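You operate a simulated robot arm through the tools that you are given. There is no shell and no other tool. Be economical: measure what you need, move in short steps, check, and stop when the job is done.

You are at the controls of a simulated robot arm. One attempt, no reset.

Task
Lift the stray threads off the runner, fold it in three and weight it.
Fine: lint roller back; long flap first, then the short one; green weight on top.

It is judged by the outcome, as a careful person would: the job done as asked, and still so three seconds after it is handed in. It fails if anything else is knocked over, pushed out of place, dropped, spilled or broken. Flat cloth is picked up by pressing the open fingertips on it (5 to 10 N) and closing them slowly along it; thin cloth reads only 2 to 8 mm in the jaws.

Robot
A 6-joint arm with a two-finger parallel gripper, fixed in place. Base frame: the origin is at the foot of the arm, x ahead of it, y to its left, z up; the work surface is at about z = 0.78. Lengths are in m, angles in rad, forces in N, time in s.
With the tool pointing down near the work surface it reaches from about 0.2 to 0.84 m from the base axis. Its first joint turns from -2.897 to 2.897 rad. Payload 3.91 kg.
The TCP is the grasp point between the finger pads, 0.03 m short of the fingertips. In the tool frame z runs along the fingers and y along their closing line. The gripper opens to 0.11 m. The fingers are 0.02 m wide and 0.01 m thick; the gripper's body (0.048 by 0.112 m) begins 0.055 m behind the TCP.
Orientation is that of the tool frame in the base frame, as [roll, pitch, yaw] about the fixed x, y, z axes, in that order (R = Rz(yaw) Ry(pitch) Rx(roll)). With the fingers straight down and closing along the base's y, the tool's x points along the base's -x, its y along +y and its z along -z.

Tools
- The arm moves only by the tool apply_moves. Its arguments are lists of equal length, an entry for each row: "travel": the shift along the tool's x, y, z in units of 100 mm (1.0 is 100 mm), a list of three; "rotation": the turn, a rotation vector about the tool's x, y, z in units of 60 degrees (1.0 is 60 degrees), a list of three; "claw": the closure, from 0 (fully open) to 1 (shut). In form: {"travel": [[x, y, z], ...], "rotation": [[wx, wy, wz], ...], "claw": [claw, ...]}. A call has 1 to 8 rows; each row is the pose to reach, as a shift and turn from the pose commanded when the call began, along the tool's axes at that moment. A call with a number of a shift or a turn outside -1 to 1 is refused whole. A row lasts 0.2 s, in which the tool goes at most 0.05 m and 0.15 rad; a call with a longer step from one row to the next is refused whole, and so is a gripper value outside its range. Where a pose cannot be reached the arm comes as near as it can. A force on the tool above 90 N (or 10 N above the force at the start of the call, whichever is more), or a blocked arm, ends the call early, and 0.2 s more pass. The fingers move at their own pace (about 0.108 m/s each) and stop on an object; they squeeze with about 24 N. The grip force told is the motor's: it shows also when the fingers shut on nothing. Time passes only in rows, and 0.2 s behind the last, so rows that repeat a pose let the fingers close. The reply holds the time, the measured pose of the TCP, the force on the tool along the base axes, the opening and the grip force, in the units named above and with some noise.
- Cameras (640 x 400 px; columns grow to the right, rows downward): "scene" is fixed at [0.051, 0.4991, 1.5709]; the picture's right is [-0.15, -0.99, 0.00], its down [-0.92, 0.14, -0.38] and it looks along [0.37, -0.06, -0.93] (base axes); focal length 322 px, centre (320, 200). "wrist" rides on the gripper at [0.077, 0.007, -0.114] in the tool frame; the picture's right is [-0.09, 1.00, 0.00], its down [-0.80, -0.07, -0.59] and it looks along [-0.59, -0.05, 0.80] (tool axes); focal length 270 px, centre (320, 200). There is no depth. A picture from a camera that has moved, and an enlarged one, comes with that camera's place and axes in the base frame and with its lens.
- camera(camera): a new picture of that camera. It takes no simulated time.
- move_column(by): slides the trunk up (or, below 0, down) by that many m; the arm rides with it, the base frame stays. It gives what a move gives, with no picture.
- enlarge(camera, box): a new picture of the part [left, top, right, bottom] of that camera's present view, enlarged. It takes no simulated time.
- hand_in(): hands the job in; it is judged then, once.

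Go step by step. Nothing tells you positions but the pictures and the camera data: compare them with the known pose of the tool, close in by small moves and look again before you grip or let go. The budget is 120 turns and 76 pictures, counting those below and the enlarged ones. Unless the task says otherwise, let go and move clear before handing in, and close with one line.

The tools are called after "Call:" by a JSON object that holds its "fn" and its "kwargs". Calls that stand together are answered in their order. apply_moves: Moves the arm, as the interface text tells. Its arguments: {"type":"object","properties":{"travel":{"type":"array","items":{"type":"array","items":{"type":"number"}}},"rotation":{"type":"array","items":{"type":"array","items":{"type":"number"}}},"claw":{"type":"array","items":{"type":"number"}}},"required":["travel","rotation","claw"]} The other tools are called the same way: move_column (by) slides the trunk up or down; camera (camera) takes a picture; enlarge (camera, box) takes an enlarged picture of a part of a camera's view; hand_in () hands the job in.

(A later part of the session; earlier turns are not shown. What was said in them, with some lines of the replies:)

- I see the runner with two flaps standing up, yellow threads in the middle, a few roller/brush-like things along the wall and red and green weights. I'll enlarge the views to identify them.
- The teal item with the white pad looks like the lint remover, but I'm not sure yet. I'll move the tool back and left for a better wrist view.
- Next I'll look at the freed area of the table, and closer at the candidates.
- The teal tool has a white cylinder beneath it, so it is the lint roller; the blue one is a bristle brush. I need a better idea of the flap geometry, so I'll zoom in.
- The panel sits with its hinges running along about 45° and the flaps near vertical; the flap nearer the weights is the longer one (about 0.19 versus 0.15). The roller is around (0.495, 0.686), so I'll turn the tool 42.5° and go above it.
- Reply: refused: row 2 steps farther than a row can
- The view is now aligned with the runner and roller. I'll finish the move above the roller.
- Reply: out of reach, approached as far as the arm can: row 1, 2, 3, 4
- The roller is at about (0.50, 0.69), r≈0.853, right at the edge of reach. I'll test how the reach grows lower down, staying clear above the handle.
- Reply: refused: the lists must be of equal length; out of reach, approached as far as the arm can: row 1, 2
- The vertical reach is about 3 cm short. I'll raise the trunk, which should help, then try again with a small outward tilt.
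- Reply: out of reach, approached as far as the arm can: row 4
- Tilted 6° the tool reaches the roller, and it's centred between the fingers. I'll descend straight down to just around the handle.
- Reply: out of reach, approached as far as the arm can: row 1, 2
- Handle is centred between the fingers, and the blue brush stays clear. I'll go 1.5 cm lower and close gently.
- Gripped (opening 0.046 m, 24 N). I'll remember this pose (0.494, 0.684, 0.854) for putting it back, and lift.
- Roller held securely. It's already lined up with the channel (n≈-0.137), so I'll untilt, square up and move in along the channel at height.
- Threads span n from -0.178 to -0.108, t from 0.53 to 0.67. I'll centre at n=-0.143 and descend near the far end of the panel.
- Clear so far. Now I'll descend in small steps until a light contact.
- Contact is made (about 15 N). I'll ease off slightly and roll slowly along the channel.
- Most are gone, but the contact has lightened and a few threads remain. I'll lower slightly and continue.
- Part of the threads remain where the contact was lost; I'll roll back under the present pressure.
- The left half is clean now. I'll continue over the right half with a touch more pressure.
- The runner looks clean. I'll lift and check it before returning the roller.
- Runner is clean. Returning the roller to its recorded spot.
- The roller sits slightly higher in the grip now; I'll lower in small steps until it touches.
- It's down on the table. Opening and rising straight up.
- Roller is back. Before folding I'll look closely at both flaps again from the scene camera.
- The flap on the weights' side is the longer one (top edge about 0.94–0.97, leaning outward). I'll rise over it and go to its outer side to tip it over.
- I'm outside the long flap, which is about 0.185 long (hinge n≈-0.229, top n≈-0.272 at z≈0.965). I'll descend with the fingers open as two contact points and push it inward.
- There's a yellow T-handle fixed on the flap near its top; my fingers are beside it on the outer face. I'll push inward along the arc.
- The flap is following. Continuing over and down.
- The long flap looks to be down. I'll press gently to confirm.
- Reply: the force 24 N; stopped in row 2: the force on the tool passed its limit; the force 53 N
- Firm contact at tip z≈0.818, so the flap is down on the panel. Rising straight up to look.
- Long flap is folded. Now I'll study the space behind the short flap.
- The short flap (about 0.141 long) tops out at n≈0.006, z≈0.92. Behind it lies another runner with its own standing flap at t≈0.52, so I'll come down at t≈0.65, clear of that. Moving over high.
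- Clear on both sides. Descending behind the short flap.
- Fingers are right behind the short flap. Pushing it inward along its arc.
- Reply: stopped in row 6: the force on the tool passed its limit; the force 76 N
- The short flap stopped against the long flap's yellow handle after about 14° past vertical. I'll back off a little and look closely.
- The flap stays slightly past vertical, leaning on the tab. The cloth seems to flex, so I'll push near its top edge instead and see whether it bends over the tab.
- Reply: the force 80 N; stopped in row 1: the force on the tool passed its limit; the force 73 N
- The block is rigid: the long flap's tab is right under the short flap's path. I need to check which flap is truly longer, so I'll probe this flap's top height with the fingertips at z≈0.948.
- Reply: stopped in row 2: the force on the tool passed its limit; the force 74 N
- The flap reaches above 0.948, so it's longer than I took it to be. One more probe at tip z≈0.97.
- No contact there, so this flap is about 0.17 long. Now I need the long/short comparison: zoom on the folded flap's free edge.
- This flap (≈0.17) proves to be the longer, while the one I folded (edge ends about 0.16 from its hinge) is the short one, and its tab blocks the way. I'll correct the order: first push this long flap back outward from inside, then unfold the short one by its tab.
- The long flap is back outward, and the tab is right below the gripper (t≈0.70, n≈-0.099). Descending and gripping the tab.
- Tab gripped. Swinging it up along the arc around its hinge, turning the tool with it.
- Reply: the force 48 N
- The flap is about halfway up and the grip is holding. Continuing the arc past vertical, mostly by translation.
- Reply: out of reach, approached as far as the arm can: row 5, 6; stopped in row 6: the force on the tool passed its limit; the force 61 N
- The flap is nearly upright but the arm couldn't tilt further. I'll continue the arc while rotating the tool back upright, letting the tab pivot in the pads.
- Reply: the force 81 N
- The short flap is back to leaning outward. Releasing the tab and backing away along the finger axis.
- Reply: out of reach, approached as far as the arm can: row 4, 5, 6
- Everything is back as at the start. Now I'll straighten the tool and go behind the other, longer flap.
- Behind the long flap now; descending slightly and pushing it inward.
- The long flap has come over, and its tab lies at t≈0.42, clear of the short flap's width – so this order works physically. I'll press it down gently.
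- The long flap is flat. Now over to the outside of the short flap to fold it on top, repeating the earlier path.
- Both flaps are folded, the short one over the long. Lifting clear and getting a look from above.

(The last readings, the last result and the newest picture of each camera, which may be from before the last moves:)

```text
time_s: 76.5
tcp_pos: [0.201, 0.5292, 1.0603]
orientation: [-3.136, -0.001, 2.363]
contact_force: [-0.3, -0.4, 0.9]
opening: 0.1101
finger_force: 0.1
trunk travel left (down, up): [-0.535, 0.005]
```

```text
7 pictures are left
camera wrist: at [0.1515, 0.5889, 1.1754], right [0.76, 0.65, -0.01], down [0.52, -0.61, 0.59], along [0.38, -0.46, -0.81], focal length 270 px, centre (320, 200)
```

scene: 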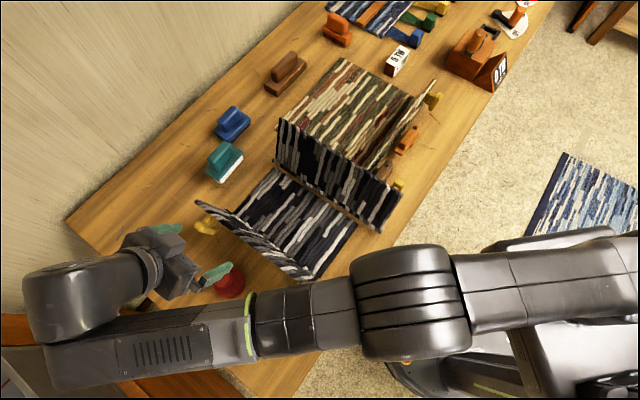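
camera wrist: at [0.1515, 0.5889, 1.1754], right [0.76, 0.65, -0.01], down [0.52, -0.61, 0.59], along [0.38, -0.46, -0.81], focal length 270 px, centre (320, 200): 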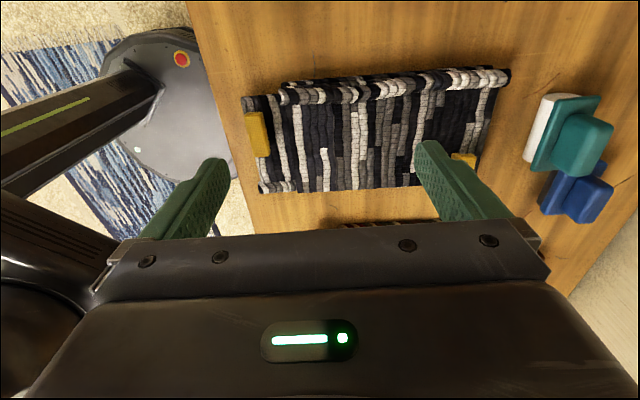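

The fold is good: short flap on top, both tabs peeking out at opposite ends, roller in place. Next the green weight at about (0.086, 0.583).

Call:
{"fn": "apply_moves", "kwargs": {"travel": [[0.4, -0.15, 0], [0.8, -0.3, 0], [1.0, -0.42, 0.3], [1.0, -0.42, 0.7]], "rotation": [[0, 0, 0], [0, 0, 0], [0, 0, 0], [0, 0, 0]], "claw": [0, 0, 0, 0]}}

Call:
{"fn": "apply_moves", "kwargs": {"travel": [[0.2, 0, 0], [0.2, 0, 0.3]], "rotation": [[0, 0, 0], [0, 0, 0]], "claw": [0, 0]}}

Call:
{"fn": "camera", "kwargs": {"camera": "wrist"}}

```text
time_s: 77.5
tcp_pos: [0.1011, 0.5693, 0.9907]
orientation: [-3.134, -0.002, 2.365]
contact_force: [0.9, -0.3, 1.6]
opening: 0.1097
finger_force: 0.1
trunk travel left (down, up): [-0.535, 0.005]
```

```text
time_s: 78.1
tcp_pos: [0.0862, 0.5849, 0.9592]
orientation: [-3.137, -0.003, 2.365]
contact_force: [0.2, -0.5, -1.3]
opening: 0.1099
finger_force: 0.1
trunk travel left (down, up): [-0.535, 0.005]
```

```text
6 pictures are left
camera wrist: at [0.0377, 0.6445, 1.0745], right [0.76, 0.65, -0.01], down [0.53, -0.61, 0.59], along [0.38, -0.46, -0.8], focal length 270 px, centre (320, 200)
```

wrist: 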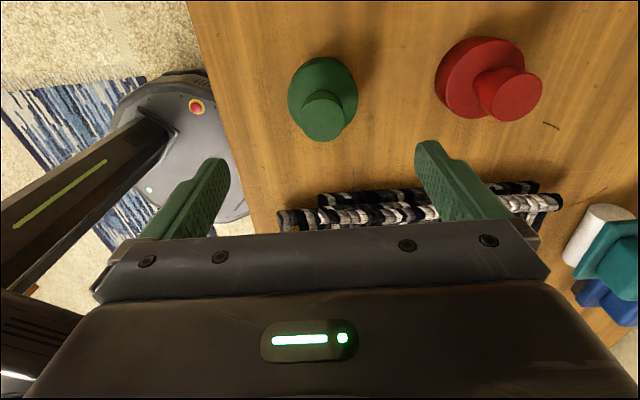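

Centred over the weight's knob. Descending and closing on it.

Call:
{"fn": "apply_moves", "kwargs": {"travel": [[0, 0, 0.4], [0, 0, 0.8], [0, 0, 1.0]], "rotation": [[0, 0, 0], [0, 0, 0], [0, 0, 0]], "claw": [0, 0, 0]}}

Call:
{"fn": "apply_moves", "kwargs": {"travel": [[0, 0, 0.08], [0, 0, 0.08], [0, 0, 0.08], [0, 0, 0.08], [0, 0, 0.08]], "rotation": [[0, 0, 0], [0, 0, 0], [0, 0, 0], [0, 0, 0], [0, 0, 0]], "claw": [0, 0.3, 0.6, 1, 1]}}

```text
time_s: 78.9
tcp_pos: [0.0848, 0.5863, 0.8596]
orientation: [-3.135, -0.003, 2.365]
contact_force: [0.5, -0.1, -0.2]
opening: 0.11
finger_force: 0.1
trunk travel left (down, up): [-0.535, 0.005]
```

```text
time_s: 80.1
tcp_pos: [0.0861, 0.5856, 0.8525]
orientation: [-3.135, -0.003, 2.366]
contact_force: [0.7, 2.2, 0.2]
opening: 0.0359
finger_force: 24.2
trunk travel left (down, up): [-0.535, 0.005]
```

Weight gripped. Lifting and carrying it over the middle of the folded runner.

Call:
{"fn": "apply_moves", "kwargs": {"travel": [[0, 0, -0.4], [0, 0, -0.8], [0, 0, -1.0], [-0.4, 0.1, -1.0], [-0.8, 0.3, -1.0], [-1.0, 0.5, -1.0]], "rotation": [[0, 0, 0], [0, 0, 0], [0, 0, 0], [0, 0, 0], [0, 0, 0], [0, 0, 0]], "claw": [1, 1, 1, 1, 1, 1]}}

Call:
{"fn": "apply_moves", "kwargs": {"travel": [[-0.4, 0.2, 0], [-0.8, 0.4, 0], [-1.07, 0.52, 0]], "rotation": [[0, 0, 0], [0, 0, 0], [0, 0, 0]], "claw": [1, 1, 1]}}

```text
time_s: 81.5
tcp_pos: [0.1945, 0.5499, 0.9508]
orientation: [-3.134, -0.002, 2.366]
contact_force: [-0.1, 0.2, -7.6]
opening: 0.0357
finger_force: 23.9
trunk travel left (down, up): [-0.535, 0.005]
```

```text
refused: -1.07 is not a number from -1 to 1
```

Call:
{"fn": "apply_moves", "kwargs": {"travel": [[-0.4, 0.2, 0], [-0.8, 0.4, 0], [-1.0, 0.52, 0]], "rotation": [[0, 0, 0], [0, 0, 0], [0, 0, 0]], "claw": [1, 1, 1]}}

Call:
{"fn": "camera", "kwargs": {"camera": "wrist"}}

```text
time_s: 82.3
tcp_pos: [0.2999, 0.5155, 0.9497]
orientation: [-3.131, -0.002, 2.365]
contact_force: [-0.4, 0.0, -8.4]
opening: 0.0357
finger_force: 23.8
trunk travel left (down, up): [-0.535, 0.005]
```

```text
5 pictures are left
camera wrist: at [0.2519, 0.5767, 1.0655], right [0.76, 0.65, -0.01], down [0.53, -0.61, 0.59], along [0.38, -0.46, -0.8], focal length 270 px, centre (320, 200)
```

wrist: 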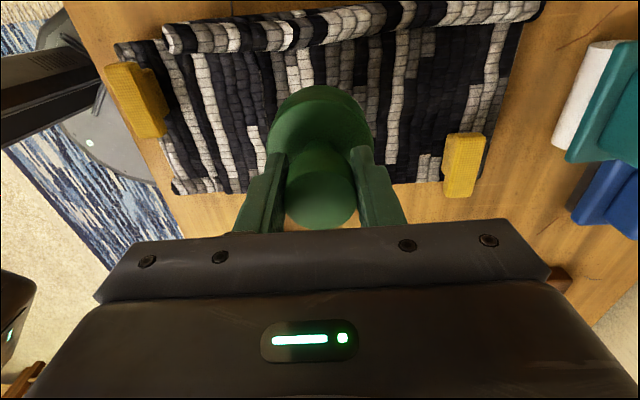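

Well centred between the tabs. Lowering in small steps until contact.

Call:
{"fn": "apply_moves", "kwargs": {"travel": [[0, 0, 0.2], [0, 0, 0.4], [0, 0, 0.45]], "rotation": [[0, 0, 0], [0, 0, 0], [0, 0, 0]], "claw": [1, 1, 1]}}

Call:
{"fn": "apply_moves", "kwargs": {"travel": [[0, 0, 0.04], [0, 0, 0.08]], "rotation": [[0, 0, 0], [0, 0, 0]], "claw": [1, 1]}}

```text
time_s: 83.1
tcp_pos: [0.2999, 0.5174, 0.9062]
orientation: [-3.133, -0.001, 2.366]
contact_force: [-0.4, -0.7, -7.9]
opening: 0.0357
finger_force: 23.8
trunk travel left (down, up): [-0.535, 0.005]
```

```text
time_s: 83.7
tcp_pos: [0.3, 0.5168, 0.8975]
orientation: [-3.135, -0.001, 2.365]
contact_force: [0.7, -0.1, -7.3]
opening: 0.036
finger_force: 23.8
trunk travel left (down, up): [-0.535, 0.005]
```

Call:
{"fn": "apply_moves", "kwargs": {"travel": [[0, 0, 0.04], [0, 0, 0.08]], "rotation": [[0, 0, 0], [0, 0, 0]], "claw": [1, 1]}}

Call:
{"fn": "apply_moves", "kwargs": {"travel": [[0, 0, 0.03], [0, 0, 0.05]], "rotation": [[0, 0, 0], [0, 0, 0]], "claw": [1, 1]}}

```text
time_s: 84.3
tcp_pos: [0.2997, 0.5167, 0.8883]
orientation: [-3.134, -0.001, 2.362]
contact_force: [-0.7, 0.0, -8.3]
opening: 0.0357
finger_force: 23.9
trunk travel left (down, up): [-0.535, 0.005]
```

```text
time_s: 84.9
tcp_pos: [0.3016, 0.5165, 0.8881]
orientation: [-3.137, -0.004, 2.363]
contact_force: [-0.3, -2.2, 17.8]
opening: 0.0359
finger_force: 23.7
trunk travel left (down, up): [-0.535, 0.005]
```

In contact. Easing off, opening, and rising.

Call:
{"fn": "apply_moves", "kwargs": {"travel": [[0, 0, -0.03], [0, 0, -0.03], [0, 0, -0.03], [0, 0, -0.03], [0, 0, -0.03]], "rotation": [[0, 0, 0], [0, 0, 0], [0, 0, 0], [0, 0, 0], [0, 0, 0]], "claw": [1, 0.6, 0.5, 0.4, 0.3]}}

Call:
{"fn": "apply_moves", "kwargs": {"travel": [[0, 0, -0.2], [0, 0, -0.6], [0, 0, -1.0]], "rotation": [[0, 0, 0], [0, 0, 0], [0, 0, 0]], "claw": [0.2, 0, 0]}}

Call:
{"fn": "apply_moves", "kwargs": {"travel": [[-0.4, 0, -0.2], [-0.8, 0, -0.4], [-1.0, -0.3, -0.6]], "rotation": [[0, 0, 0], [0, 0, 0], [0, 0, 0]], "claw": [0, 0, 0]}}

Call:
{"fn": "apply_moves", "kwargs": {"travel": [[-0.4, -0.1, 0], [-0.8, -0.3, 0], [-1.0, -0.6, 0]], "rotation": [[0, 0, 0], [0, 0, 0], [0, 0, 0]], "claw": [0, 0, 0]}}

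Call:
{"fn": "camera", "kwargs": {"camera": "scene"}}

```text
time_s: 86.1
tcp_pos: [0.3005, 0.5168, 0.8868]
orientation: [-3.134, -0.002, 2.365]
contact_force: [-0.5, 0.0, 0.9]
opening: 0.0769
finger_force: 0.1
trunk travel left (down, up): [-0.535, 0.005]
```

```text
time_s: 86.9
tcp_pos: [0.301, 0.5164, 0.9895]
orientation: [-3.135, -0.003, 2.366]
contact_force: [0.4, 0.8, -0.5]
opening: 0.1097
finger_force: 0.2
trunk travel left (down, up): [-0.535, 0.005]
```

```text
time_s: 87.7
tcp_pos: [0.3508, 0.4228, 1.0482]
orientation: [-3.134, -0.001, 2.365]
contact_force: [0.8, 0.6, 0.9]
opening: 0.1101
finger_force: 0.0
trunk travel left (down, up): [-0.535, 0.005]
```

```text
time_s: 88.5
tcp_pos: [0.3804, 0.3102, 1.0474]
orientation: [-3.134, -0.003, 2.365]
contact_force: [0.2, 0.8, -0.1]
opening: 0.1099
finger_force: 0.1
trunk travel left (down, up): [-0.535, 0.005]
```

```text
4 pictures are left
```

scene: 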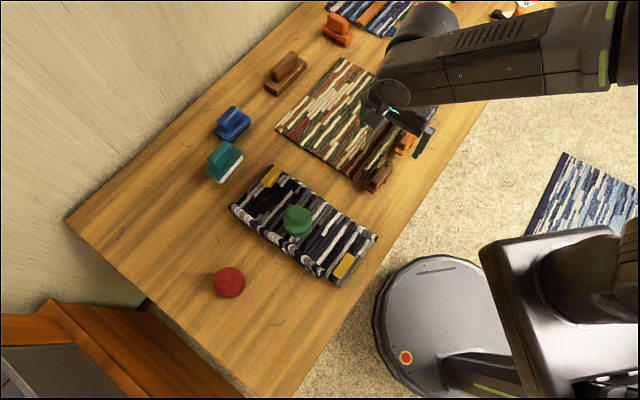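

The runner is clean and folded with the green weight standing on it. The roller is at its place and everything else looks undisturbed, so I'm handing in.

Call:
{"fn": "hand_in", "kwargs": {}}

```text
The job is handed in.
```

I lifted the threads and put the lint roller back. The runner is folded in three with the green weight on top, and the job is handed in. I first folded the wrong flap by mistake and undid it. The second time I took the flap I judged longer first; the two measured within about a centimetre of each other, so that call leaned on the other order being blocked by a tab.
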